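You operate a simulated robot arm through the tools that you are given. There is no shell and no other tool. Be economical: measure what you need, move in short steps, check, and stop when the job is done.

The job below is to be done with a simulated two-armed robot. You get a single attempt, and the scene is never put back.

## Task
Box the bath pack from the pink bag and tape the box shut.
Fine: it goes in the CUPS box; both flaps down, tape from end to end; the dispenser goes back. Set down upright: tape dispenser.
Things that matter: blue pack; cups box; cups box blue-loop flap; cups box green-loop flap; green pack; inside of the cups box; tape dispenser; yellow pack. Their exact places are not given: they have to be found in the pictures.

The check looks at the end state, three seconds after you hand in, the way a careful person would. Anything else that was tipped, shoved, dropped, spilled or broken makes it a failure.

## Robot
Two 7-joint arms with fingered hands on one trunk, on a base that drives. Base frame: it is fixed to the floor where the robot stands at the start and does not move with it; the origin is under the middle of the robot, x ahead of it, y to its left, z up; the surface under the hand at the start is at about z = 740. Readings come in mm, degrees, newtons and seconds.
The left shoulder is at the start at [40, 146, 1255], the right one opposite. With the tool pointing down near the work surface each hand reaches from about 100 to 680 mm from the robot's upright axis, wherever it stands, measured 20 degrees to its own side. Places, roughly: cups box blue-loop flap [500, 200, 900]; cups box green-loop flap [700, 200, 900]; inside of the cups box [600, 200, 700]. Payload 4 kg a hand.
The TCP of each hand is the grasp point between the finger pads, 26 mm short of the fingertips. In the tool frame z runs along the fingers and y along their closing line. Largest opening 148 mm; the body of the gripper starts 73 mm behind the TCP. The gripper is a hand of 3 fingers: y runs from the thumb to the fingers, the wrist lies at [0, 0, -224] in the tool frame, and closing takes about 1.5 s.
Orientation is told as [roll, pitch, yaw] about the base's x, y, z axes, in that order, counted from this pose: with the fingers straight down and closing along the base's y, the tool's x points along the base's -x, its y along +y and its z along -z.

## Interface
- The arms move only by the tool jog_arm. It takes "left_commands", "right_commands" or both (then of equal length, played together; a hand with none holds still); each is a list of rows, each a list of 7 numbers: the shift along the tool's x, y, z in units of 25 mm (1.0 is 25 mm), then the turn, a rotation vector about the tool's x, y, z in units of 6 degrees (1.0 is 6 degrees), then the finger opening in mm, from 0 to 148. In form: [[tx, ty, tz, rx, ry, rz, jaw], ...]. A call has 1 to 10 rows; each row shifts and turns the commanded pose from where the row before left it, along the tool's axes as they then stand. A call with a number of a shift or a turn outside -1 to 1 is refused whole. Rows are played at 5 a second. More than 50 mm and 8.6 degrees between two rows, or a gripper value outside its range, and nothing of the call is played. A pose out of reach is approached as far as the arm can. The call stops where the force on the tool passes 40 N (or 10 N more than at its start, if that is more) or the arm is blocked; 0.2 s more then pass. The fingers move at their own pace (about 108 mm/s each) and stop on an object; they squeeze with about 23 N. The grip force told is the motor's: it shows also when the fingers shut on nothing. Time passes only in rows, and 0.2 s behind the last, so rows that do not move let the fingers close. The reply holds the time, the measured pose of the TCP, the force on the tool along the base axes, the opening and the grip force, in the units named above and with some noise, with the torque about the TCP (base axes, N m) and any sound that the robot's microphone picked up, and new pictures: "pictures" is both (left out), scene, wrist or none (wrist: the cameras of the hands that moved).
- Cameras (640 x 400 px; columns grow to the right, rows downward): "scene" is now at [109.4, 9, 1486.8]; the picture's right is [0.10, -0.99, 0.00], its down [-0.54, -0.05, -0.84] and it looks along [0.84, 0.09, -0.54] (base axes); focal length 260 px, centre (320, 200). "left" rides on the left gripper at [-68, -39, -90] in its tool frame; the picture's right is [0.50, -0.87, 0.00], its down [0.66, 0.38, -0.65] and it looks along [0.57, 0.33, 0.76] (tool axes); focal length 222 px, centre (320, 200). "right" rides on the right gripper at [68, -39, -90] in its tool frame; the picture's right is [0.50, 0.87, 0.00], its down [-0.66, 0.38, -0.65] and it looks along [-0.57, 0.33, 0.76] (tool axes); focal length 222 px, centre (320, 200).
- move_column(by): slides the trunk up (or, below 0, down) by that many mm; the arms and the scene camera ride with it, the base frame stays. It gives what a move gives, with no picture.
- roll_base(legs): drives the robot by 1 to 6 legs, each [ahead, left, turn to the left] in mm, mm and degrees, along the robot's own axes; the way and the turn of a leg run together, so that a leg with both is an arc; at most 1500 mm and 180 degrees a leg. The arms and the cameras ride along, it lands a little off, and it stops where it bumps. It gives what a move gives, and a new picture of the scene camera.
- preshape(shape, hand): the hand has 3 fingers and takes this shape, open, in about a second: jaw (thumb against the fingers, like two jaws); tri (thumb and two fingers); tip (a fingertip pinch); poke (one finger out to press); point (the index stretched); flat (the hand flat); cup (the hand cupped); fist (a fist). The gripper value then closes the fingers along that shape, each until it touches; the sizes above hold for jaw. It gives what a move gives, with no picture.
- turn_head(pan, tilt): turns the head with the scene camera to pan (to the left, within 86 degrees either way) and tilt (down, from -29 to 69), counted from straight ahead of the robot. It gives what a move gives, and a new picture of the scene camera.
- pixel_to_xyz(camera, pixels): there is no depth. For up to 12 entries [column, row, z] of the newest picture of that camera ("zoom" is the newest enlarged one), the place [x, y] in the base frame at which the ray of that pixel passes the height z, good to about 2 mm. The clock stands still meanwhile.
- zoom(camera, box): a new picture of the part [left, top, right, bottom] of that camera's present view, enlarged. The clock stands still meanwhile.
- close_job(): hands the job in; it is judged then, once.

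Keep the steps short. Do not move on a guess: measure, check each grasp and each placing, and mend mistakes. In all there are 80 turns and 260 pictures (those below and enlarged ones count). Leave the grippers open and the arms clear of the work at the hand-in unless told otherwise, and finish with a single line.

The tools are called after "Request:" as name(argument=value, ...) on one line, values as JSON. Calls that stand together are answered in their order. jog_arm: Moves the arms, as the interface text tells. Its arguments: {"type":"object","properties":{"left_commands":{"type":"array","items":{"type":"array","items":{"type":"number"}}},"right_commands":{"type":"array","items":{"type":"array","items":{"type":"number"}}},"pictures":{"type":"string","enum":["both","scene","wrist","none"]}},"required":[]} The other tools are called the same way: move_column (by) slides the trunk up or down; preshape (shape, hand) gives the hand a shape; roll_base (legs) drives the base; turn_head (pan, tilt) turns the head that bears the scene camera; pixel_to_xyz (camera, pixels) gives the place at which the rays of pixels pass given heights; zoom (camera, box) takes an enlarged picture of a part of a camera's view; close_job () hands the job in.

At the start:

```text
time_s: 0.0
left_tcp_pos: [410.6, 346.6, 1316.4]
left_orientation: [-0.2, 0.0, 0.1]
left_ft_force: [0.3, -0.4, -0.4]
left_torque: [0.0, 0.02, 0.01]
left_opening: 147.8
left_grip_force: 0.1
left_shape: jaw
right_tcp_pos: [376.9, -61.7, 1345.7]
right_orientation: [-0.1, 0.2, -0.1]
right_ft_force: [-0.4, 0.9, -0.6]
right_torque: [0.0, 0.01, 0.0]
right_opening: 148.0
right_grip_force: 0.1
right_shape: jaw
trunk travel left (down, up): [-425.0, 81.0]
robot x, y, heading: [-0.1, -1.0, -0.1]
head pan, tilt: [5.8, 32.6]
```

scene: 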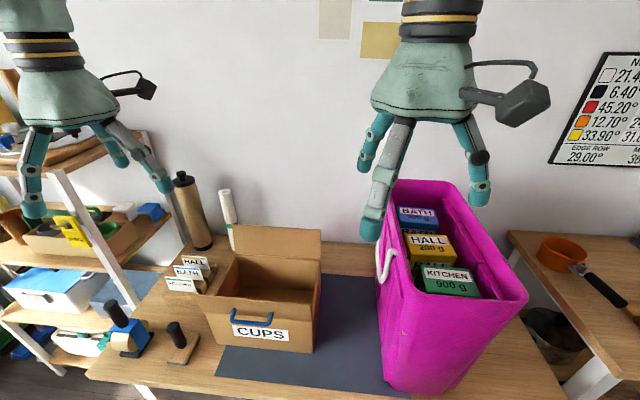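
right: 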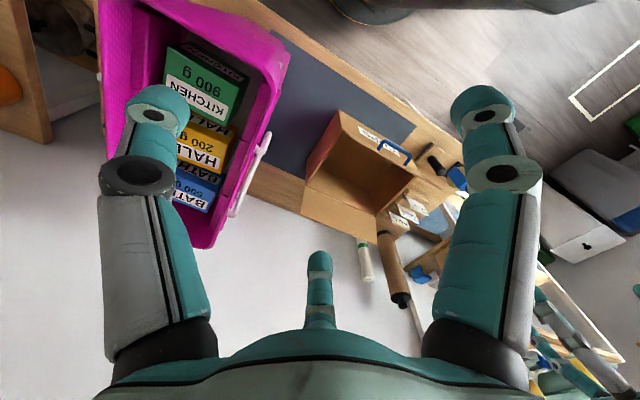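
left: 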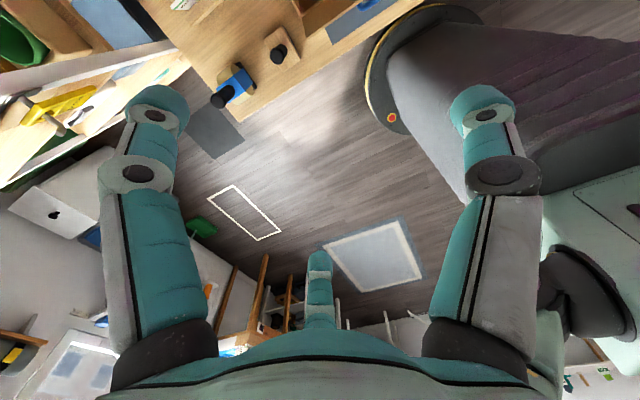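

I see the pink bag with three packs (blue BATH at ~(418,215)), the CUPS box, and a blue-ish dispenser at (128,330). I'll zoom in on each first.

Request:
zoom(camera="scene", box=[360, 170, 540, 310])

Request:
zoom(camera="scene", box=[80, 210, 340, 380])

Request:
pixel_to_xyz(camera="scene", pixels=[[205, 295, 900], [315, 300, 900], [320, 262, 900], [238, 255, 900], [398, 180, 1050], [528, 300, 1050], [390, 392, 740], [128, 352, 740], [178, 360, 740], [312, 352, 740], [218, 342, 740]])

```text
2.86 times, centred on (450, 240) of scene
```

zoom: 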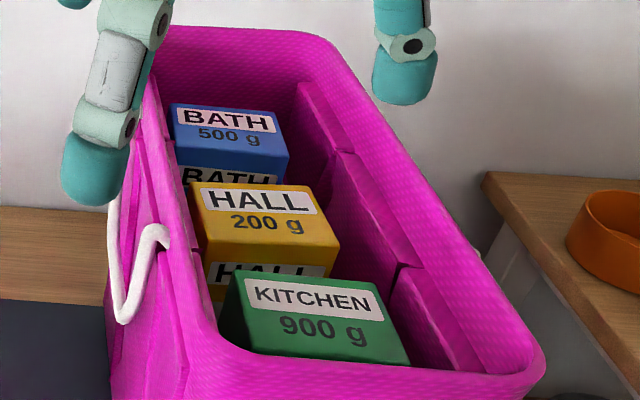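

```text
2.35 times, centred on (210, 295) of scene
```

zoom: 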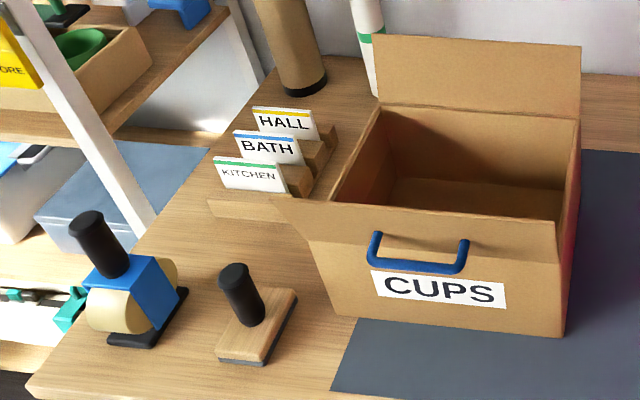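

```text
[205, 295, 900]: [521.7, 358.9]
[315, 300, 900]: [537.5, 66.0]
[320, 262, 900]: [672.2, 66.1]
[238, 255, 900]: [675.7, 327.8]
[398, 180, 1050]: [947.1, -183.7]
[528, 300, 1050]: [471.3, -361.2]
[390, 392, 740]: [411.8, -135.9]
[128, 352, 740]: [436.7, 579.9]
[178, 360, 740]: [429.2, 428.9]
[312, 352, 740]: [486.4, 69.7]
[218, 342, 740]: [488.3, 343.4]
```

Next I look closer at the dispenser and the box from above with the head turned left and down.

Request:
turn_head(pan=40, tilt=55)

Request:
turn_head(pan=10, tilt=60)

```text
time_s: 1.0
left_tcp_pos: [411.0, 346.2, 1316.5]
left_orientation: [-0.1, 0.1, 0.0]
left_ft_force: [-0.1, -0.4, -0.5]
left_torque: [0.02, -0.04, 0.03]
left_opening: 147.7
left_grip_force: 0.0
left_shape: jaw
right_tcp_pos: [377.0, -60.3, 1346.7]
right_orientation: [0.1, 0.1, 0.0]
right_ft_force: [0.1, -0.1, -0.4]
right_torque: [0.02, -0.02, 0.0]
right_opening: 147.9
right_grip_force: 0.0
right_shape: jaw
trunk travel left (down, up): [-425.0, 81.0]
robot x, y, heading: [-1.5, -3.1, 0.2]
head pan, tilt: [40.0, 55.0]
```

scene: 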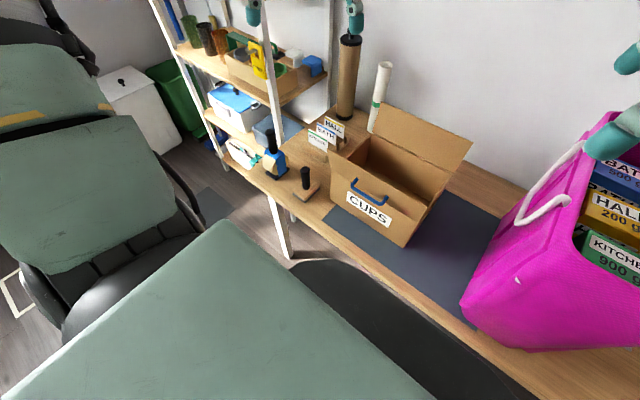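

```text
time_s: 1.9
left_tcp_pos: [410.1, 347.5, 1317.2]
left_orientation: [0.0, 0.0, 0.0]
left_ft_force: [-0.3, -0.8, 0.2]
left_torque: [0.0, -0.01, -0.01]
left_opening: 147.8
left_grip_force: 0.0
left_shape: jaw
right_tcp_pos: [377.1, -62.0, 1345.1]
right_orientation: [0.0, 0.1, 0.0]
right_ft_force: [0.4, -1.5, -0.1]
right_torque: [0.0, -0.04, -0.01]
right_opening: 148.0
right_grip_force: 0.1
right_shape: jaw
trunk travel left (down, up): [-425.0, 81.0]
robot x, y, heading: [-1.2, -2.3, 0.1]
head pan, tilt: [10.0, 60.0]
```

scene: 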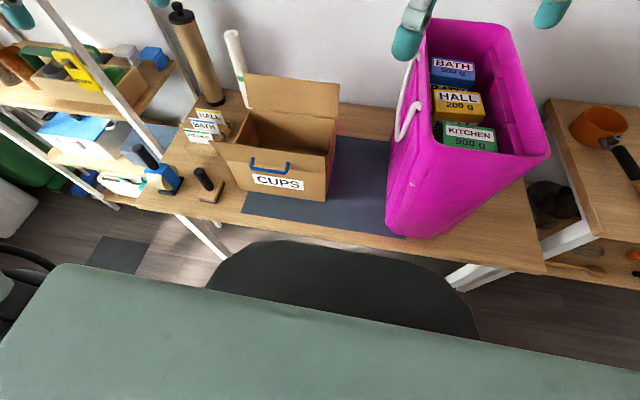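

I zoom on the blue pack in both views to triangulate.

Request:
zoom(camera="scene", box=[380, 10, 560, 170])

Request:
zoom(camera="right", box=[100, 0, 300, 260])

Request:
zoom(camera="scene", box=[130, 60, 350, 210])

Request:
zoom(camera="right", box=[290, 80, 490, 240])

```text
2.50 times, centred on (470, 90) of scene
```

zoom: 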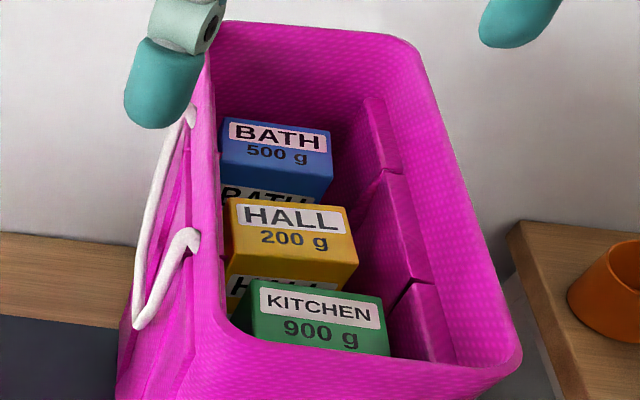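

```text
1.54 times, centred on (200, 130) of right
```

zoom: 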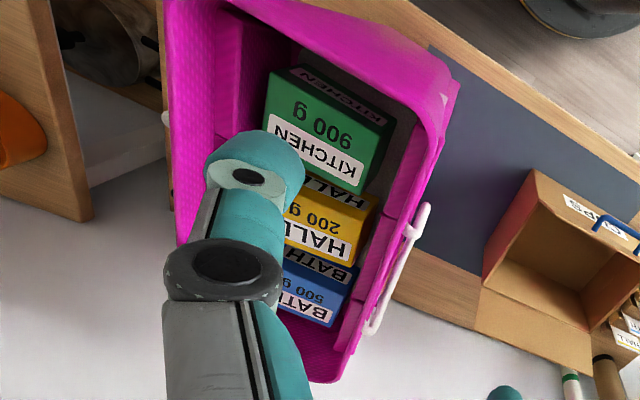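

```text
2.67 times, centred on (240, 135) of scene
```

zoom: 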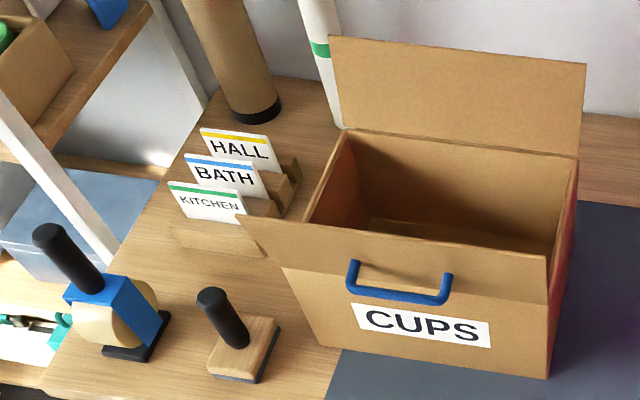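

```text
2.50 times, centred on (390, 160) of right
```

zoom: 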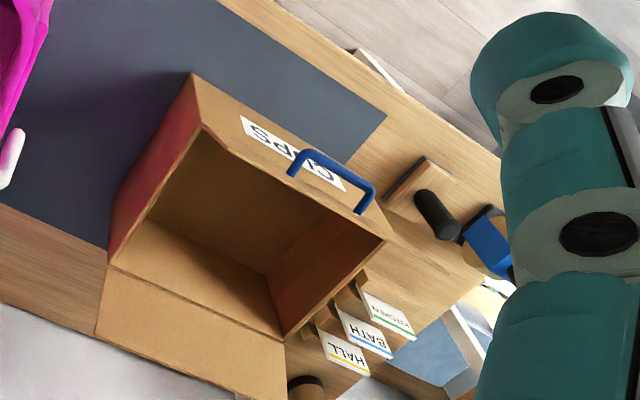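

I query rays from both cameras for shared points (blue pack corners, bag rim corner, box rim corners) to find heights.

Request:
pixel_to_xyz(camera="scene", pixels=[[430.8, 57.2, 800], [430.8, 57.2, 1000], [430.8, 74, 800], [430.8, 74, 1000], [475.2, 81.2, 900], [249, 108.5, 740], [249, 108.5, 940], [336, 119, 740], [336, 119, 940], [325, 201, 740], [325, 164, 740], [325, 164, 940]])

Request:
pixel_to_xyz(camera="right", pixels=[[207.8, 212.5, 800], [207.8, 212.5, 1000], [223, 184, 800], [223, 184, 1000], [306, 186, 740], [306, 186, 940], [376, 216, 740], [376, 216, 940], [342, 130, 740], [342, 130, 940]])

```text
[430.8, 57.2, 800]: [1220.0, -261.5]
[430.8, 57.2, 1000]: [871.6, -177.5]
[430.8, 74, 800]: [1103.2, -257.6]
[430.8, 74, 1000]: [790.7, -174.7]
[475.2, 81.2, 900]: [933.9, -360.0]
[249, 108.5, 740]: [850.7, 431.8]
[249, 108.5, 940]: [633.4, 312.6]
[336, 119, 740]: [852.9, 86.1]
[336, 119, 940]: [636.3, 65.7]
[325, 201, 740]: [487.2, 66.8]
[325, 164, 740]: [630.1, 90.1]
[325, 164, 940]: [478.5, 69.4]
```

```text
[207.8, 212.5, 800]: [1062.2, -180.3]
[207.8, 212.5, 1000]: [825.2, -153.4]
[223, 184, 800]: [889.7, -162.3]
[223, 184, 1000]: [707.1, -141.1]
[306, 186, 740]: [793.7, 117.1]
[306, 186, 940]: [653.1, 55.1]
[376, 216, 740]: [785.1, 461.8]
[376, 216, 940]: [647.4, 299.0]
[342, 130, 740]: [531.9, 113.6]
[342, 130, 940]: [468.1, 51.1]
```

Box rim is at z≈900, about x 490–685, y 70–330. The bag is tall; I move the right hand right and up for a better wrist view of the packs.

Request:
jog_arm(right_commands=[[0.2, -1, -0.3, 0, 0, 0, 148], [0.2, -1, -0.3, 0, 0, 0, 148], [0.2, -1, -0.3, 0, 0, 0, 148], [0.2, -1, -0.3, 0, 0, 0, 148], [0.2, -1, -0.3, 0, 0, 0, 148], [0.2, -1, -0.3, 0, 0, 0, 148], [0.2, -1, -0.3, 0, 0, 0, 148], [0.2, -1, -0.3, 0, 0, 0, 148]])

```text
time_s: 3.8
left_tcp_pos: [409.0, 345.6, 1319.1]
left_orientation: [0.0, -0.2, 0.0]
left_ft_force: [-0.2, -0.5, -0.1]
left_torque: [0.0, -0.02, 0.02]
left_opening: 147.8
left_grip_force: 0.1
left_shape: jaw
right_tcp_pos: [335.5, -261.9, 1405.6]
right_orientation: [0.1, 0.0, 0.0]
right_ft_force: [-0.1, -0.4, 0.4]
right_torque: [0.03, 0.01, 0.0]
right_opening: 147.8
right_grip_force: 0.0
right_shape: jaw
trunk travel left (down, up): [-425.0, 81.0]
robot x, y, heading: [-1.5, -0.7, -0.1]
head pan, tilt: [10.0, 60.0]
```

scene: 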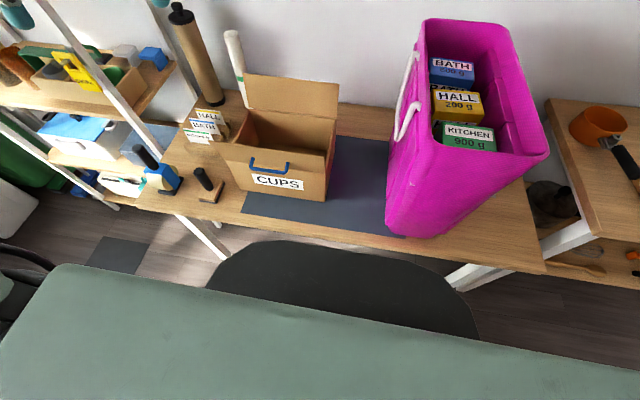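
right: 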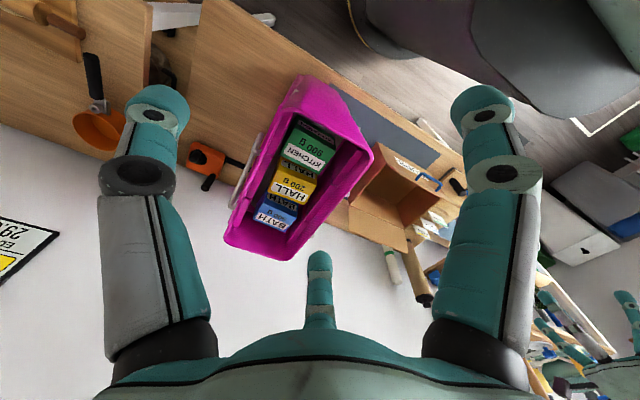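

Good unobstructed view of the bag. I zoom both cameras on it.

Request:
zoom(camera="right", box=[210, 70, 390, 270])

Request:
zoom(camera="scene", box=[380, 10, 560, 170])

```text
2.00 times, centred on (300, 170) of right
```

zoom: 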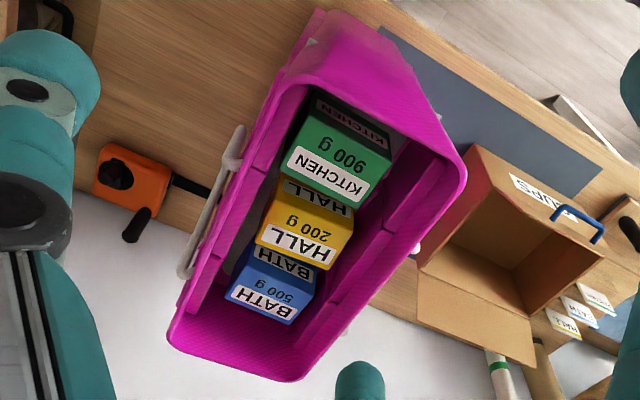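

```text
2.50 times, centred on (470, 90) of scene
```

zoom: 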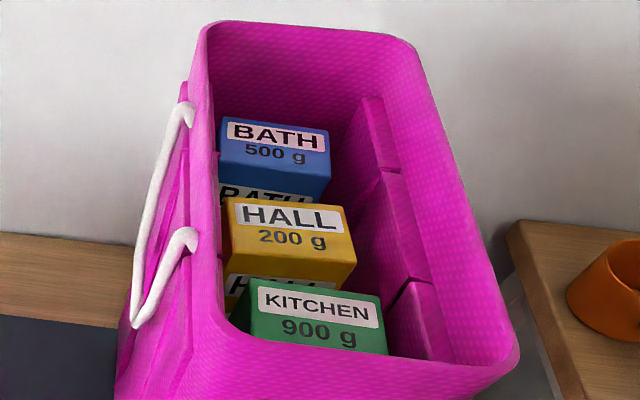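

Request:
pixel_to_xyz(camera="right", pixels=[[253, 218.5, 800], [253, 218.5, 1000], [285, 232.5, 800], [285, 232.5, 1000], [296.5, 217.5, 800], [296.5, 217.5, 1000], [264, 201, 800], [264, 201, 1000], [289, 260, 900], [289, 260, 1100], [372.5, 152.5, 900], [372.5, 152.5, 1100]])

Request:
pixel_to_xyz(camera="scene", pixels=[[473.2, 62, 800], [473.2, 62, 1000], [430.8, 57.2, 800], [430.8, 57.2, 1000], [430, 74, 800], [430, 74, 1000], [474.8, 80.8, 800], [474.8, 80.8, 1000], [424, 21, 900], [424, 21, 1100], [429, 148, 900], [429, 148, 1100]])

```text
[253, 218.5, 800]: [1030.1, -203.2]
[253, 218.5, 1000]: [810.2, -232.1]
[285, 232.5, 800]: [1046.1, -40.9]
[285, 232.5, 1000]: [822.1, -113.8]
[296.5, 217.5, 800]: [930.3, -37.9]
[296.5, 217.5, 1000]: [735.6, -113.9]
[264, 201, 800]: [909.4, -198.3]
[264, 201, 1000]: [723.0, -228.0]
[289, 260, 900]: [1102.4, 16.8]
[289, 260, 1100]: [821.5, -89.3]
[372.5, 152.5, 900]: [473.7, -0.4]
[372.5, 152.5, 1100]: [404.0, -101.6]
```

```text
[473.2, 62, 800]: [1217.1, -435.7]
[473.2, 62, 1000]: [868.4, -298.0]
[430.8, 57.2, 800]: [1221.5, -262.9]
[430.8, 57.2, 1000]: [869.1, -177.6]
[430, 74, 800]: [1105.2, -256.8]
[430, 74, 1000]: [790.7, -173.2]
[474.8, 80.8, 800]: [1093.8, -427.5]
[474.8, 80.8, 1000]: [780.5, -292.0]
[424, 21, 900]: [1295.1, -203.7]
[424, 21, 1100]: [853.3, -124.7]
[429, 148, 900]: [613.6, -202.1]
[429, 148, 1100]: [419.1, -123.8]
```

Blue pack top: z≈1080, x≈655–728, y≈-242…-143 ; bag rim ≈1130. I raise the trunk for reach, then bring the hand over the pack in stages.

Request:
move_column(by=60)

Request:
jog_arm(right_commands=[[-1, 0.2, 0.6, 0, 0, 0, 148], [-1, 0.2, 0.6, 0, 0, 0, 148], [-1, 0.2, 0.6, 0, 0, 0, 148], [-1, 0.2, 0.6, 0, 0, 0, 148], [-1, 0.2, 0.6, 0, 0, 0, 148], [-1, 0.2, 0.6, 0, 0, 0, 148], [-1, 0.2, 0.6, 0, 0, 0, 148], [-1, 0.2, 0.6, 0, 0, 0, 148], [-1, 0.2, 0.6, 0, 0, 0, 148]])

```text
time_s: 4.8
left_tcp_pos: [411.1, 346.7, 1378.2]
left_orientation: [-0.1, 0.0, 0.0]
left_ft_force: [1.2, -0.2, 0.4]
left_torque: [0.01, 0.03, 0.01]
left_opening: 147.9
left_grip_force: 0.1
left_shape: jaw
right_tcp_pos: [337.0, -261.8, 1465.3]
right_orientation: [0.0, 0.1, -0.1]
right_ft_force: [0.0, -0.3, -1.4]
right_torque: [-0.01, 0.03, -0.04]
right_opening: 147.9
right_grip_force: 0.1
right_shape: jaw
trunk travel left (down, up): [-485.0, 21.0]
robot x, y, heading: [-0.3, 0.8, 0.1]
head pan, tilt: [10.0, 60.0]
```

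```text
time_s: 6.8
left_tcp_pos: [410.9, 347.3, 1376.8]
left_orientation: [-0.2, 0.0, -0.1]
left_ft_force: [0.2, -0.5, 0.9]
left_torque: [0.0, 0.02, 0.02]
left_opening: 148.1
left_grip_force: 0.1
left_shape: jaw
right_tcp_pos: [564.3, -214.6, 1329.3]
right_orientation: [0.0, 0.2, -0.1]
right_ft_force: [0.3, 0.3, 0.1]
right_torque: [0.03, 0.01, 0.03]
right_opening: 147.9
right_grip_force: 0.0
right_shape: jaw
trunk travel left (down, up): [-485.0, 21.0]
robot x, y, heading: [3.0, -1.2, -0.1]
head pan, tilt: [10.0, 60.0]
```

scene: 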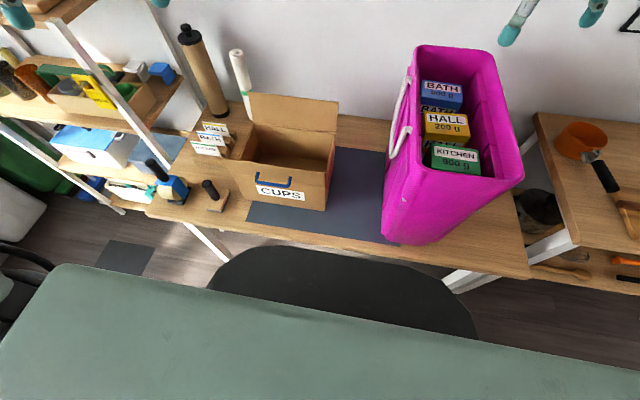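
right: 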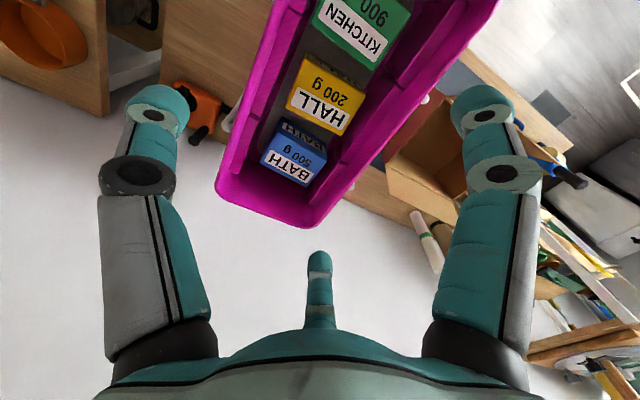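

Request:
zoom(camera="right", box=[210, 0, 450, 240])

Request:
zoom(camera="scene", box=[390, 40, 530, 190])

```text
1.67 times, centred on (330, 120) of right
```

zoom: 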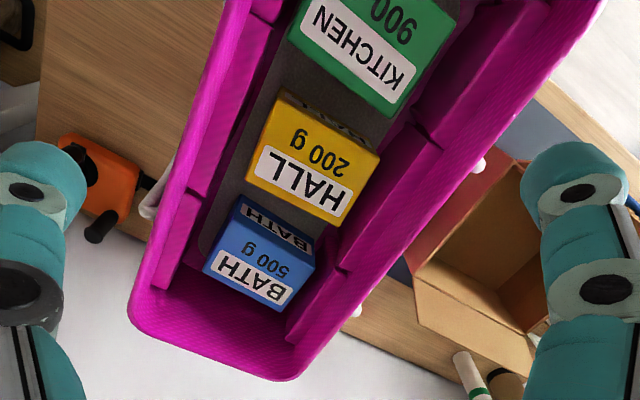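

```text
2.67 times, centred on (460, 115) of scene
```

zoom: 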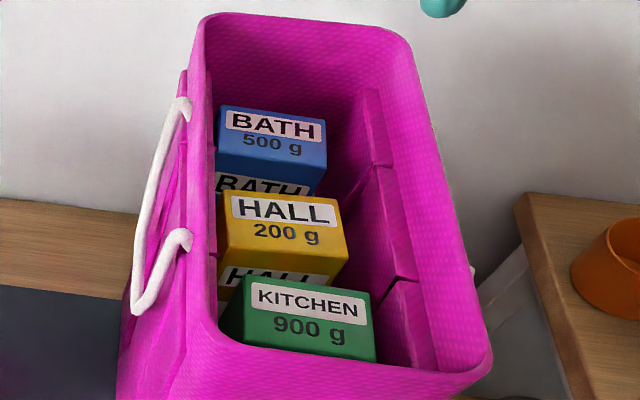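

Request:
pixel_to_xyz(camera="right", pixels=[[310.2, 186, 1080], [259.8, 162, 1080], [276, 132, 1080], [327, 154.8, 1080], [342, 135, 1080], [342, 135, 1000], [286, 107, 1080], [286, 107, 1000], [345, 162, 1080], [312, 204, 1080], [306, 60, 1080], [365, 96, 1080]])

Request:
pixel_to_xyz(camera="scene", pixels=[[421.8, 80.5, 1080], [461.9, 86, 1080], [462.3, 103.4, 1080], [421.5, 97, 1080], [422.2, 112, 1080], [422.2, 112, 1000], [467.5, 116, 1080], [467.5, 116, 1000], [470, 131, 1080], [470, 131, 1000]])

```text
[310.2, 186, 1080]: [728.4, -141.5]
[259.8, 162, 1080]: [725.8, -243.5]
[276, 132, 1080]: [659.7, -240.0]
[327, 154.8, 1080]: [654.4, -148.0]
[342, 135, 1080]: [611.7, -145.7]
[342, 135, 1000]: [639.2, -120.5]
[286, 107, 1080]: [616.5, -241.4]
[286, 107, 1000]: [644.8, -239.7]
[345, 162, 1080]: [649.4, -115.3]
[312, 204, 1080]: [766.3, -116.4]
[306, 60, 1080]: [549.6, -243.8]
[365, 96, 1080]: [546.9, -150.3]
```

```text
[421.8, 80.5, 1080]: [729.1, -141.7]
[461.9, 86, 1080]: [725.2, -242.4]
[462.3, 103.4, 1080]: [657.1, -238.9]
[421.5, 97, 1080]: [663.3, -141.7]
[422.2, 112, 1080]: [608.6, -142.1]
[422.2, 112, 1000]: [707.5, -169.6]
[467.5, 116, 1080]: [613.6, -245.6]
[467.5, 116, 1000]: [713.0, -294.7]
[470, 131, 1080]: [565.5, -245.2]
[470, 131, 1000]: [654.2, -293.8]
```

Blue pack confirmed: x 658–728, y −242…−142, top z 1080; yellow's far edge x≈613. I'll grip along y with moderate opening. Move to hover at [693,−192,1200].

Request:
jog_arm(right_commands=[[-0.86, 0.15, 0.6, 0, 0, 0, 120], [-0.86, 0.15, 0.8, 0, 0, 0, 120], [-0.86, 0.15, 0.9, 0, 0, 0, 120], [-0.86, 0.15, 0.9, 0, 0, 0, 120], [-0.86, 0.15, 0.9, 0, 0, 0, 120], [-0.86, 0.15, 0.9, 0, 0, 0, 120], [0, 0, 0, 0, 0, 0, 120]])

```text
time_s: 8.3
left_tcp_pos: [409.5, 345.4, 1378.5]
left_orientation: [0.0, -0.1, 0.0]
left_ft_force: [0.1, -0.4, 0.0]
left_torque: [0.01, -0.02, -0.01]
left_opening: 147.9
left_grip_force: 0.0
left_shape: jaw
right_tcp_pos: [674.4, -188.1, 1205.3]
right_orientation: [0.2, -0.1, -0.1]
right_ft_force: [0.2, 0.4, -0.4]
right_torque: [0.01, -0.03, 0.0]
right_opening: 120.3
right_grip_force: 0.0
right_shape: jaw
right hand out of reach, approached as far as the arm can: row 6
trunk travel left (down, up): [-485.0, 21.0]
robot x, y, heading: [-3.6, -1.2, 0.4]
head pan, tilt: [10.0, 60.0]
```

scene: 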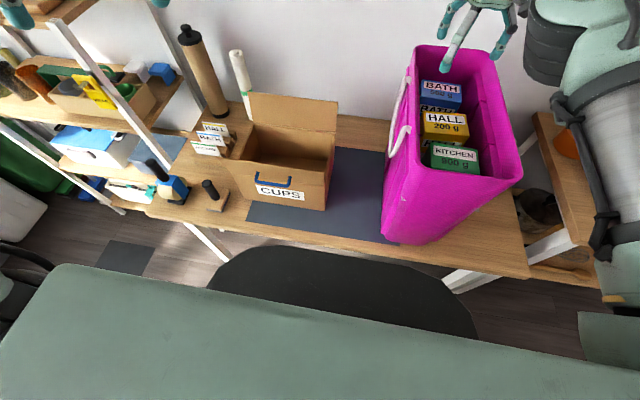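
right: 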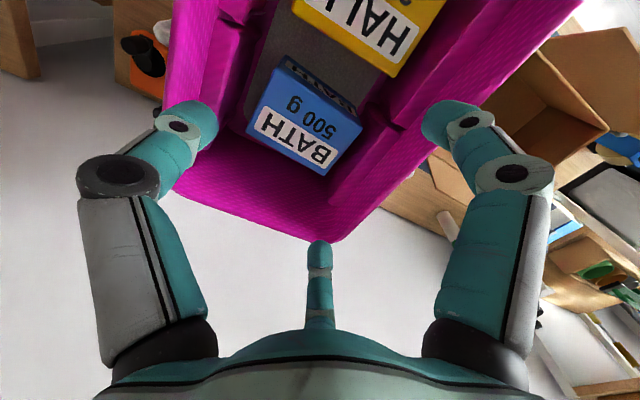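

Reach falls short. I check the base/table clearance: table edge and base front in the scene picture.

Request:
pixel_to_xyz(camera="scene", pixels=[[330, 235, 740], [470, 265, 740], [320, 247, 300], [320, 247, 150], [320, 295, 1100], [195, 230, 100], [460, 280, 100]])

Request:
zoom(camera="left", box=[180, 0, 540, 220])

```text
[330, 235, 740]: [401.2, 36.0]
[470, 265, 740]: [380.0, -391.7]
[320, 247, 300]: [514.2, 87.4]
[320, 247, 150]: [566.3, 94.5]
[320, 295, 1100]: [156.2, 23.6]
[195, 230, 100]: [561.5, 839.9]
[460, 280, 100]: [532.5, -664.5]
```

```text
1.78 times, centred on (360, 110) of left
```

zoom: 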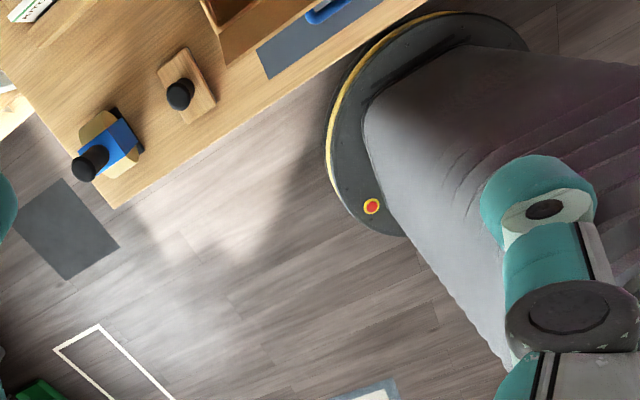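

Base is low and can slide under the table; trunk is ~200 mm short of the edge. Drive ahead 100 mm (hand hovering at z 1205, moves to x≈774: too far), so I first draw the hand back 80 mm.

Request:
jog_arm(right_commands=[[1, 0, -0.5, 0, 0, 0, 120], [1, 0, -0.5, 0, 0, 0, 120], [1, 0, 0, 0, 0, 0, 120], [0.5, 0, 0, 0, 0, 0, 120]], pictures="none")

Request:
roll_base(legs=[[100, 0, 0]])

```text
time_s: 9.3
left_tcp_pos: [412.0, 347.6, 1377.3]
left_orientation: [-0.1, 0.0, 0.1]
left_ft_force: [-1.0, -0.1, -0.2]
left_torque: [-0.01, 0.02, -0.01]
left_opening: 148.1
left_grip_force: 0.0
left_shape: jaw
right_tcp_pos: [663.4, -181.5, 1246.7]
right_orientation: [0.0, 0.2, -0.1]
right_ft_force: [-0.7, -0.4, -0.5]
right_torque: [0.0, 0.02, -0.01]
right_opening: 120.3
right_grip_force: 0.0
right_shape: jaw
right hand out of reach, approached as far as the arm can: row 1, 2, 3, 4
trunk travel left (down, up): [-485.0, 21.0]
robot x, y, heading: [2.0, 0.6, -0.0]
head pan, tilt: [10.0, 60.0]
```

```text
time_s: 10.5
left_tcp_pos: [505.0, 348.1, 1379.9]
left_orientation: [0.0, -0.4, 0.1]
left_ft_force: [-0.8, 0.7, 0.9]
left_torque: [0.01, -0.05, 0.01]
left_opening: 148.1
left_grip_force: 0.1
left_shape: jaw
right_tcp_pos: [759.3, -180.8, 1252.0]
right_orientation: [-0.1, -0.3, 0.0]
right_ft_force: [-0.4, -0.9, 0.7]
right_torque: [0.04, -0.02, -0.01]
right_opening: 120.5
right_grip_force: 0.0
right_shape: jaw
trunk travel left (down, up): [-485.0, 21.0]
robot x, y, heading: [100.5, -0.0, 0.0]
head pan, tilt: [10.0, 60.0]
```

scene: 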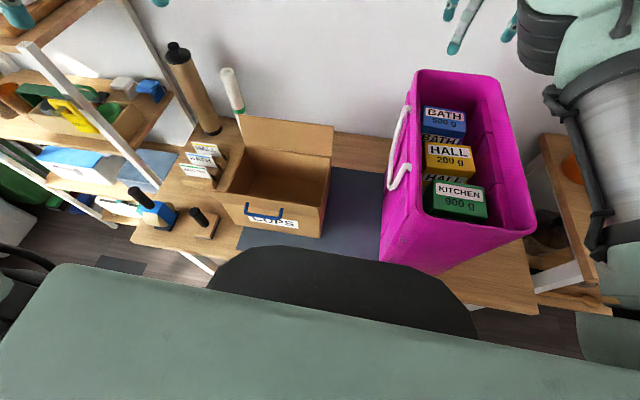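

Now bring the hand back over the pack: −66 mm in x, small y.

Request:
jog_arm(right_commands=[[0.9, -0.15, 0, 0, 0, 0, 120], [0.9, -0.15, 0, 0, 0, 0, 120], [0.8, -0.15, 0, 0, 0, 0, 120]], pictures="wrist")

```text
time_s: 11.3
left_tcp_pos: [512.9, 348.3, 1376.6]
left_orientation: [-0.1, -0.1, 0.1]
left_ft_force: [0.0, 0.2, 0.2]
left_torque: [-0.01, -0.01, -0.01]
left_opening: 148.2
left_grip_force: 0.1
left_shape: jaw
right_tcp_pos: [761.1, -189.3, 1263.8]
right_orientation: [0.0, 0.2, 0.1]
right_ft_force: [0.0, -0.3, -0.4]
right_torque: [-0.03, 0.07, -0.03]
right_opening: 120.1
right_grip_force: 0.1
right_shape: jaw
right hand out of reach, approached as far as the arm can: row 1, 2, 3
trunk travel left (down, up): [-485.0, 21.0]
robot x, y, heading: [101.1, 0.4, 0.1]
head pan, tilt: [10.0, 60.0]
```

right: 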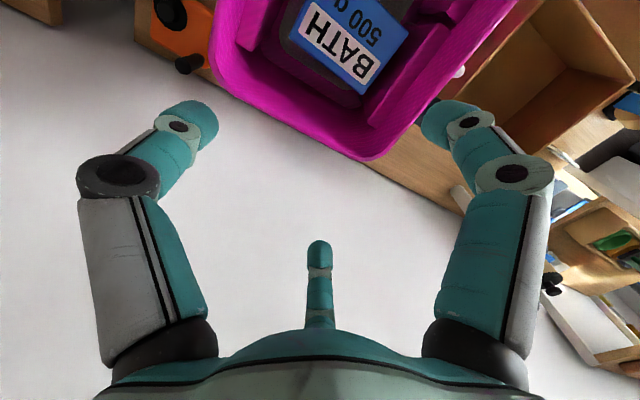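

The arm seems stuck near full stretch. I try small moves: lower and back, with y outward.

Request:
jog_arm(right_commands=[[0.5, -0.3, 0.8, 0, 0, 0, 120], [0.5, -0.3, 0.8, 0, 0, 0, 120], [0.5, 0, 0, 0, 0, 0, 120]], pictures="none")

```text
time_s: 12.1
left_tcp_pos: [510.9, 346.5, 1376.8]
left_orientation: [0.0, 0.0, 0.1]
left_ft_force: [-1.6, 0.6, -0.7]
left_torque: [0.01, 0.01, -0.01]
left_opening: 148.2
left_grip_force: 0.1
left_shape: jaw
right_tcp_pos: [769.3, -202.9, 1233.7]
right_orientation: [0.0, 0.2, 0.0]
right_ft_force: [0.9, -0.6, -0.5]
right_torque: [-0.02, 0.02, 0.01]
right_opening: 120.3
right_grip_force: 0.0
right_shape: jaw
right hand out of reach, approached as far as the arm can: row 1, 2, 3
trunk travel left (down, up): [-485.0, 21.0]
robot x, y, heading: [100.9, 0.2, -0.0]
head pan, tilt: [10.0, 60.0]
```

The elbow is fully straight. I try larger pull-back rows with some pitch to break the straight configuration.

Request:
jog_arm(right_commands=[[1, 0, 0, 0, 0, 0, 120], [1, 0, 0, 0, 0, 0, 120], [1, 0, 0, 0, 1, 0, 120], [1, 0, 0, 0, 1, 0, 120]], pictures="scene")

```text
time_s: 13.1
left_tcp_pos: [511.0, 346.8, 1378.6]
left_orientation: [-0.1, -0.1, 0.1]
left_ft_force: [0.4, 0.2, -0.6]
left_torque: [-0.01, -0.01, -0.01]
left_opening: 148.3
left_grip_force: 0.0
left_shape: jaw
right_tcp_pos: [720.0, -200.0, 1249.6]
right_orientation: [0.2, 12.2, 0.1]
right_ft_force: [-0.1, -0.1, 0.3]
right_torque: [0.03, -0.02, 0.02]
right_opening: 120.4
right_grip_force: 0.1
right_shape: jaw
right hand out of reach, approached as far as the arm can: row 1, 2, 4
trunk travel left (down, up): [-485.0, 21.0]
robot x, y, heading: [103.7, -1.7, -0.1]
head pan, tilt: [10.0, 60.0]
```

scene: 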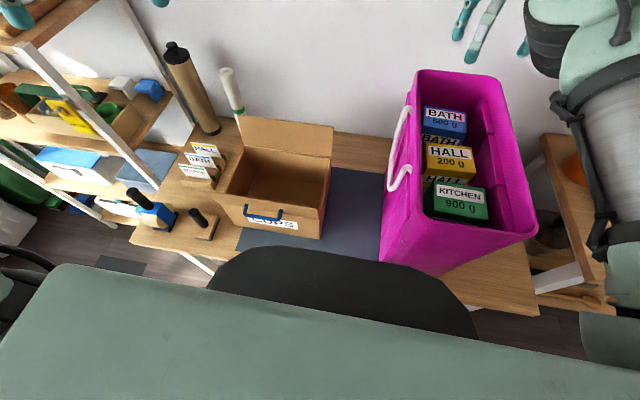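

Request:
jog_arm(right_commands=[[1, 0, 0, 0, 0, 0, 120], [1, 0, 0, 0, 0, 0, 120], [1, 0, 0, 0, 0, 0, 120], [1, 0, 0, 0, 0, 0, 120]], pictures="none")

```text
time_s: 14.1
left_tcp_pos: [511.5, 347.3, 1379.0]
left_orientation: [0.0, -0.1, 0.2]
left_ft_force: [-0.3, 0.4, -0.2]
left_torque: [0.01, 0.02, 0.01]
left_opening: 148.1
left_grip_force: 0.0
left_shape: jaw
right_tcp_pos: [712.3, -199.3, 1279.6]
right_orientation: [0.1, 12.2, 0.0]
right_ft_force: [-0.2, 0.0, 0.9]
right_torque: [0.03, 0.05, 0.01]
right_opening: 120.0
right_grip_force: 0.1
right_shape: jaw
right hand out of reach, approached as far as the arm can: row 1, 2, 3, 4
trunk travel left (down, up): [-485.0, 21.0]
robot x, y, heading: [99.1, -0.6, 0.2]
head pan, tilt: [10.0, 60.0]
```

Still straight. I command upward motion with pull-back, which should flex the elbow.

Request:
jog_arm(right_commands=[[0, 0, -1, 0, -0.5, 0, 120], [0.5, 0, -1, 0, -0.5, 0, 120], [1, 0, -1, 0, -0.5, 0, 120], [1, 0, -1, 0, -0.5, 0, 120], [1, 0, 0, 0, 0, 0, 120], [1, 0, 0, 0, 0, 0, 120]], pictures="scene")

```text
time_s: 15.5
left_tcp_pos: [512.4, 346.7, 1377.5]
left_orientation: [-0.1, 0.0, 0.1]
left_ft_force: [0.1, -0.2, 0.3]
left_torque: [0.03, -0.01, 0.03]
left_opening: 148.0
left_grip_force: 0.0
left_shape: jaw
right_tcp_pos: [707.9, -219.5, 1398.1]
right_orientation: [0.1, 0.2, 0.1]
right_ft_force: [0.6, -0.1, -0.6]
right_torque: [0.01, -0.03, -0.01]
right_opening: 120.4
right_grip_force: 0.0
right_shape: jaw
right hand out of reach, approached as far as the arm can: row 2, 3, 4, 5, 6
trunk travel left (down, up): [-485.0, 21.0]
robot x, y, heading: [99.3, -1.2, 0.1]
head pan, tilt: [10.0, 60.0]
```

scene: 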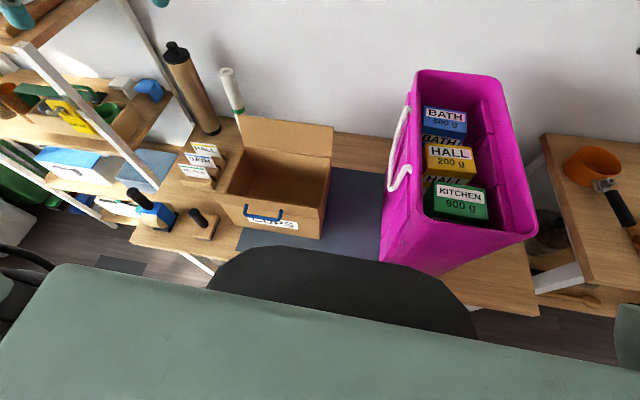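

Let me look at the arm itself.

Request:
turn_head(pan=-40, tilt=5)

```text
time_s: 16.8
left_tcp_pos: [510.4, 348.0, 1377.2]
left_orientation: [-0.1, -0.1, 0.0]
left_ft_force: [0.8, 0.2, 0.3]
left_torque: [0.02, -0.01, 0.0]
left_opening: 147.8
left_grip_force: 0.0
left_shape: jaw
right_tcp_pos: [707.6, -219.5, 1399.0]
right_orientation: [0.1, 0.2, 0.0]
right_ft_force: [-0.3, -0.7, -0.2]
right_torque: [0.0, -0.01, 0.02]
right_opening: 120.0
right_grip_force: 0.0
right_shape: jaw
trunk travel left (down, up): [-485.0, 21.0]
robot x, y, heading: [101.0, -1.3, 0.0]
head pan, tilt: [-40.0, 5.0]
```

scene: 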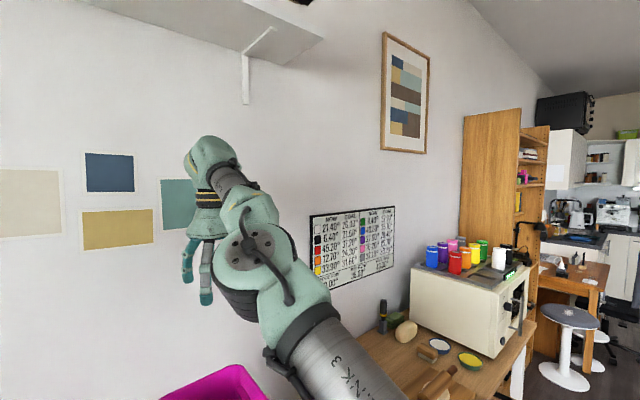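

Arm looks straight; try swinging the hand left (toward midline) while pulling back.

Request:
jog_arm(right_commands=[[0.7, 1, 0, 0, 0, 0, 120], [0.7, 1, 0, 0, 0, 0, 120], [1, 1, 0, 0, 0, 0, 120], [1, 0.5, 0, 0, 0, 0, 120], [1, 0, 0, 0, 0, 0, 120], [1, 0, 0, 0, 0, 0, 120]], pictures="none")

```text
time_s: 18.1
left_tcp_pos: [508.6, 343.8, 1378.5]
left_orientation: [0.0, -0.1, 0.2]
left_ft_force: [0.4, 0.2, -0.8]
left_torque: [0.0, -0.08, 0.01]
left_opening: 147.9
left_grip_force: 0.0
left_shape: jaw
right_tcp_pos: [667.6, -123.0, 1412.9]
right_orientation: [0.4, -0.1, 0.1]
right_ft_force: [0.2, 0.3, -0.5]
right_torque: [0.01, -0.02, 0.0]
right_opening: 120.2
right_grip_force: 0.1
right_shape: jaw
right hand out of reach, approached as far as the arm can: row 1, 2, 3, 4, 5
trunk travel left (down, up): [-485.0, 21.0]
robot x, y, heading: [100.9, 1.7, 0.0]
head pan, tilt: [-40.0, 5.0]
```

Unstuck now. Descend to hover [693,−192,1210], well within reach.

Request:
jog_arm(right_commands=[[1, -0.3, 0.9, 0, 0, 0, 120], [0, -0.3, 0.9, 0, 0, 0, 120], [0, -0.3, 0.9, 0, 0, 0, 120], [0, -0.3, 0.9, 0, 0, 0, 120], [0, -0.3, 0.9, 0, 0, 0, 120], [-0.4, -0.3, 0.9, 0, 0, 0, 120], [-0.5, -0.3, 0.9, 0, 0, 0, 120], [-0.5, -0.3, 0.9, 0, 0, 0, 120], [-0.65, -0.36, 0.9, 0, 0, 0, 120]], pictures="wrist")

```text
time_s: 20.1
left_tcp_pos: [512.7, 347.6, 1377.1]
left_orientation: [-0.1, -0.1, 0.1]
left_ft_force: [0.3, -0.5, -0.7]
left_torque: [-0.02, -0.02, -0.01]
left_opening: 147.9
left_grip_force: 0.0
left_shape: jaw
right_tcp_pos: [696.0, -187.8, 1208.3]
right_orientation: [0.1, 0.1, 0.0]
right_ft_force: [0.7, -0.5, 1.4]
right_torque: [0.0, 0.01, -0.01]
right_opening: 120.3
right_grip_force: 0.0
right_shape: jaw
trunk travel left (down, up): [-485.0, 21.0]
robot x, y, heading: [101.9, -1.3, 0.2]
head pan, tilt: [-40.0, 5.0]
```

right: 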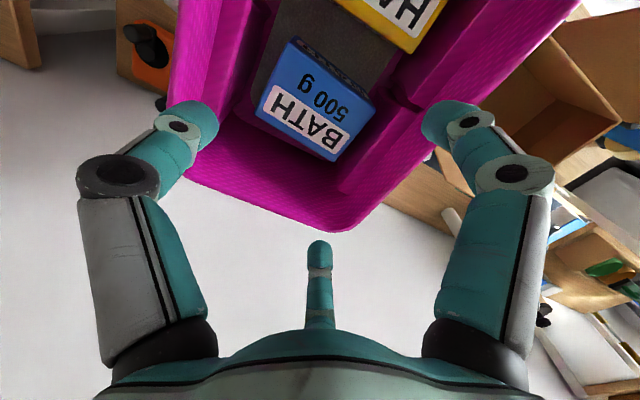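

I need to understand finger geometry before gripping: close to 72 mm in the air and look from both cameras.

Request:
turn_head(pan=-18, tilt=30)

Request:
jog_arm(right_commands=[[0, 0, 0, 0, 0, 0, 72], [0, 0, 0, 0, 0, 0, 72], [0, 0, 0, 0, 0, 0, 72]])

```text
time_s: 21.0
left_tcp_pos: [512.2, 347.1, 1376.6]
left_orientation: [-0.1, -0.1, 0.1]
left_ft_force: [-0.5, 0.7, 0.8]
left_torque: [0.01, 0.01, -0.03]
left_opening: 147.9
left_grip_force: 0.2
left_shape: jaw
right_tcp_pos: [695.0, -187.5, 1210.6]
right_orientation: [0.0, 0.1, 0.0]
right_ft_force: [-0.6, 1.3, -0.5]
right_torque: [0.03, -0.02, -0.02]
right_opening: 120.1
right_grip_force: 0.0
right_shape: jaw
trunk travel left (down, up): [-485.0, 21.0]
robot x, y, heading: [100.5, -0.7, 0.1]
head pan, tilt: [-18.0, 30.0]
```

scene: 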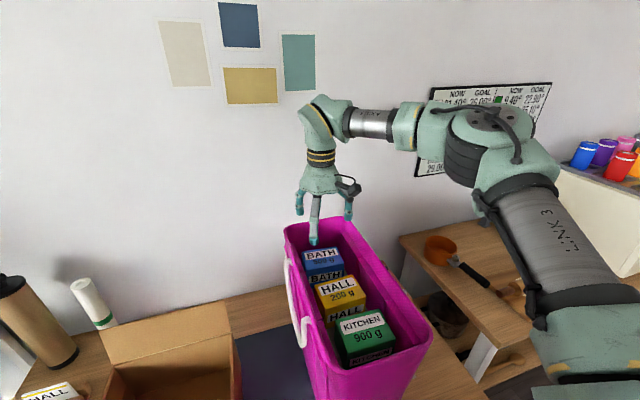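

```text
time_s: 21.8
left_tcp_pos: [511.6, 348.1, 1377.8]
left_orientation: [-0.1, -0.1, 0.1]
left_ft_force: [-0.4, 0.3, -1.0]
left_torque: [-0.02, 0.01, -0.02]
left_opening: 148.0
left_grip_force: 0.1
left_shape: jaw
right_tcp_pos: [694.5, -187.0, 1209.4]
right_orientation: [0.1, 0.1, 0.1]
right_ft_force: [-0.1, 0.5, -0.2]
right_torque: [-0.03, -0.01, 0.01]
right_opening: 72.6
right_grip_force: 0.1
right_shape: jaw
trunk travel left (down, up): [-485.0, 21.0]
robot x, y, heading: [99.5, -2.3, -0.2]
head pan, tilt: [-18.0, 30.0]
```

scene: 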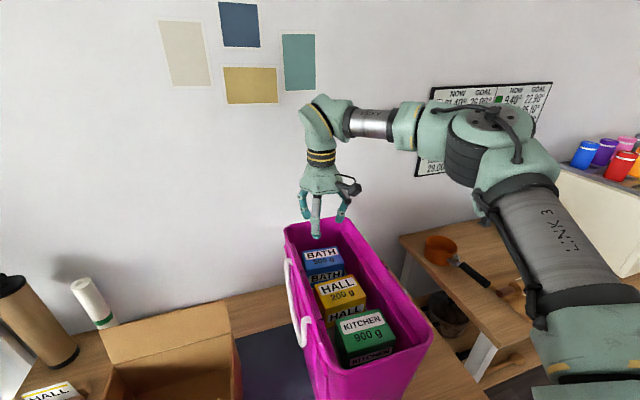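
right: 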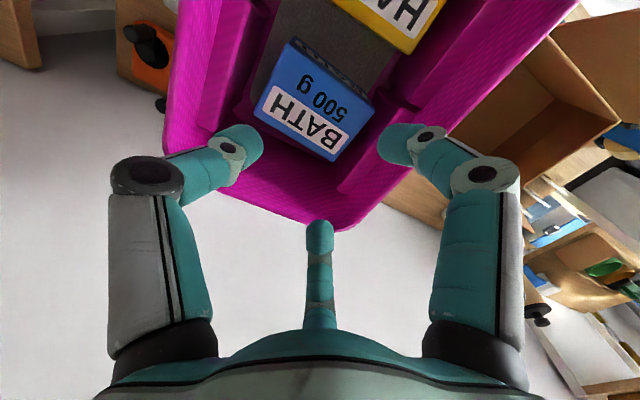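

Request:
zoom(camera="scene", box=[270, 140, 390, 250])

Request:
zoom(camera="right", box=[160, 20, 480, 260])

```text
3.64 times, centred on (330, 195) of scene
```

zoom: 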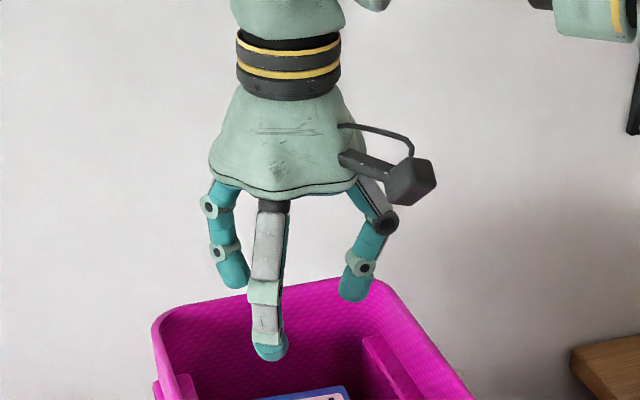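

```text
1.67 times, centred on (320, 140) of right
```

zoom: 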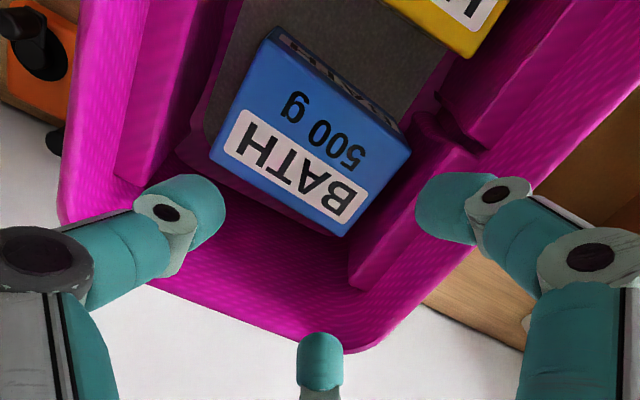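

The jaw shape shows fingers spread at ~120°. I check the other shapes for a better fit ("tri", "tip").

Request:
preshape(shape="tri", hand="right")

Request:
zoom(camera="right", box=[0, 0, 640, 400])

Request:
preshape(shape="tip", hand="right")

Request:
zoom(camera="right", box=[0, 0, 640, 400])

Request:
preshape(shape="jaw", hand="right")

Request:
zoom(camera="right", box=[0, 0, 640, 400])

```text
time_s: 22.7
left_tcp_pos: [510.6, 347.7, 1377.9]
left_orientation: [-0.1, 0.0, 0.0]
left_ft_force: [0.6, 0.0, 0.3]
left_torque: [0.0, -0.02, 0.02]
left_opening: 148.1
left_grip_force: 0.0
left_shape: jaw
right_tcp_pos: [694.9, -187.5, 1210.0]
right_orientation: [0.0, 0.1, 0.0]
right_ft_force: [0.4, 0.1, 0.7]
right_torque: [0.02, -0.01, -0.03]
right_opening: 147.8
right_grip_force: 0.1
right_shape: tri
trunk travel left (down, up): [-485.0, 21.0]
robot x, y, heading: [100.2, 0.2, 0.1]
head pan, tilt: [-18.0, 30.0]
```

```text
1.00 times, centred on (320, 200) of right (not enlarged: the box is as wide or as high as the picture)
```

zoom: 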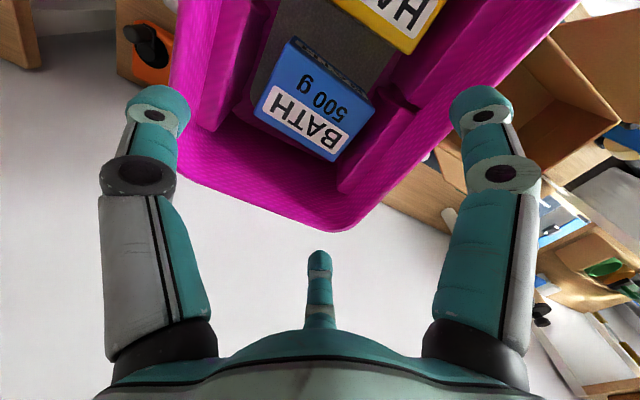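

```text
time_s: 23.6
left_tcp_pos: [510.8, 346.8, 1377.0]
left_orientation: [0.0, -0.1, 0.1]
left_ft_force: [-0.4, -0.2, 1.0]
left_torque: [0.01, 0.0, 0.01]
left_opening: 147.5
left_grip_force: 0.0
left_shape: jaw
right_tcp_pos: [695.5, -188.0, 1209.2]
right_orientation: [-0.1, 0.1, -0.1]
right_ft_force: [-0.4, -0.5, 0.9]
right_torque: [0.01, 0.04, -0.07]
right_opening: 148.0
right_grip_force: 0.1
right_shape: tip
trunk travel left (down, up): [-485.0, 21.0]
robot x, y, heading: [100.7, -0.3, 0.2]
head pan, tilt: [-18.0, 30.0]
```

```text
1.00 times, centred on (320, 200) of right (not enlarged: the box is as wide or as high as the picture)
```

zoom: 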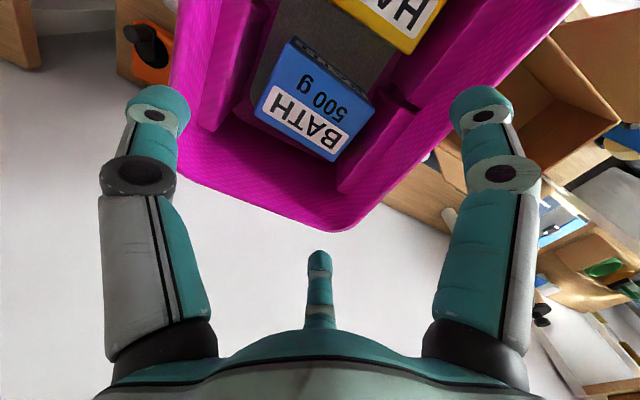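

```text
time_s: 24.5
left_tcp_pos: [510.9, 347.5, 1376.7]
left_orientation: [-0.1, -0.2, 0.1]
left_ft_force: [-0.3, 0.5, 0.3]
left_torque: [-0.01, 0.02, -0.03]
left_opening: 148.0
left_grip_force: 0.1
left_shape: jaw
right_tcp_pos: [693.9, -187.4, 1208.4]
right_orientation: [0.0, 0.1, 0.0]
right_ft_force: [-0.6, -1.0, -0.3]
right_torque: [0.01, -0.02, 0.0]
right_opening: 147.9
right_grip_force: 0.0
right_shape: jaw
trunk travel left (down, up): [-485.0, 21.0]
robot x, y, heading: [101.1, 3.5, 0.2]
head pan, tilt: [-18.0, 30.0]
```

```text
1.00 times, centred on (320, 200) of right (not enlarged: the box is as wide or as high as the picture)
```

zoom: 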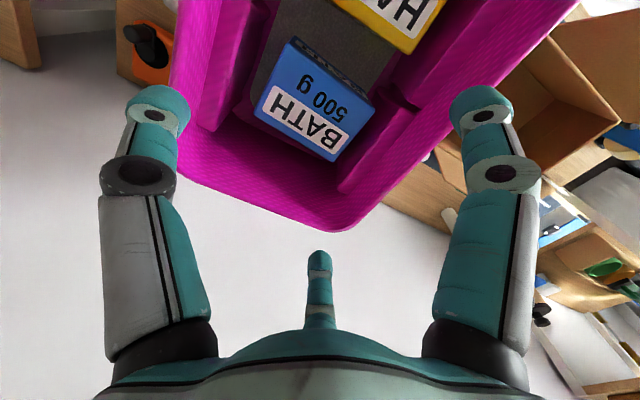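

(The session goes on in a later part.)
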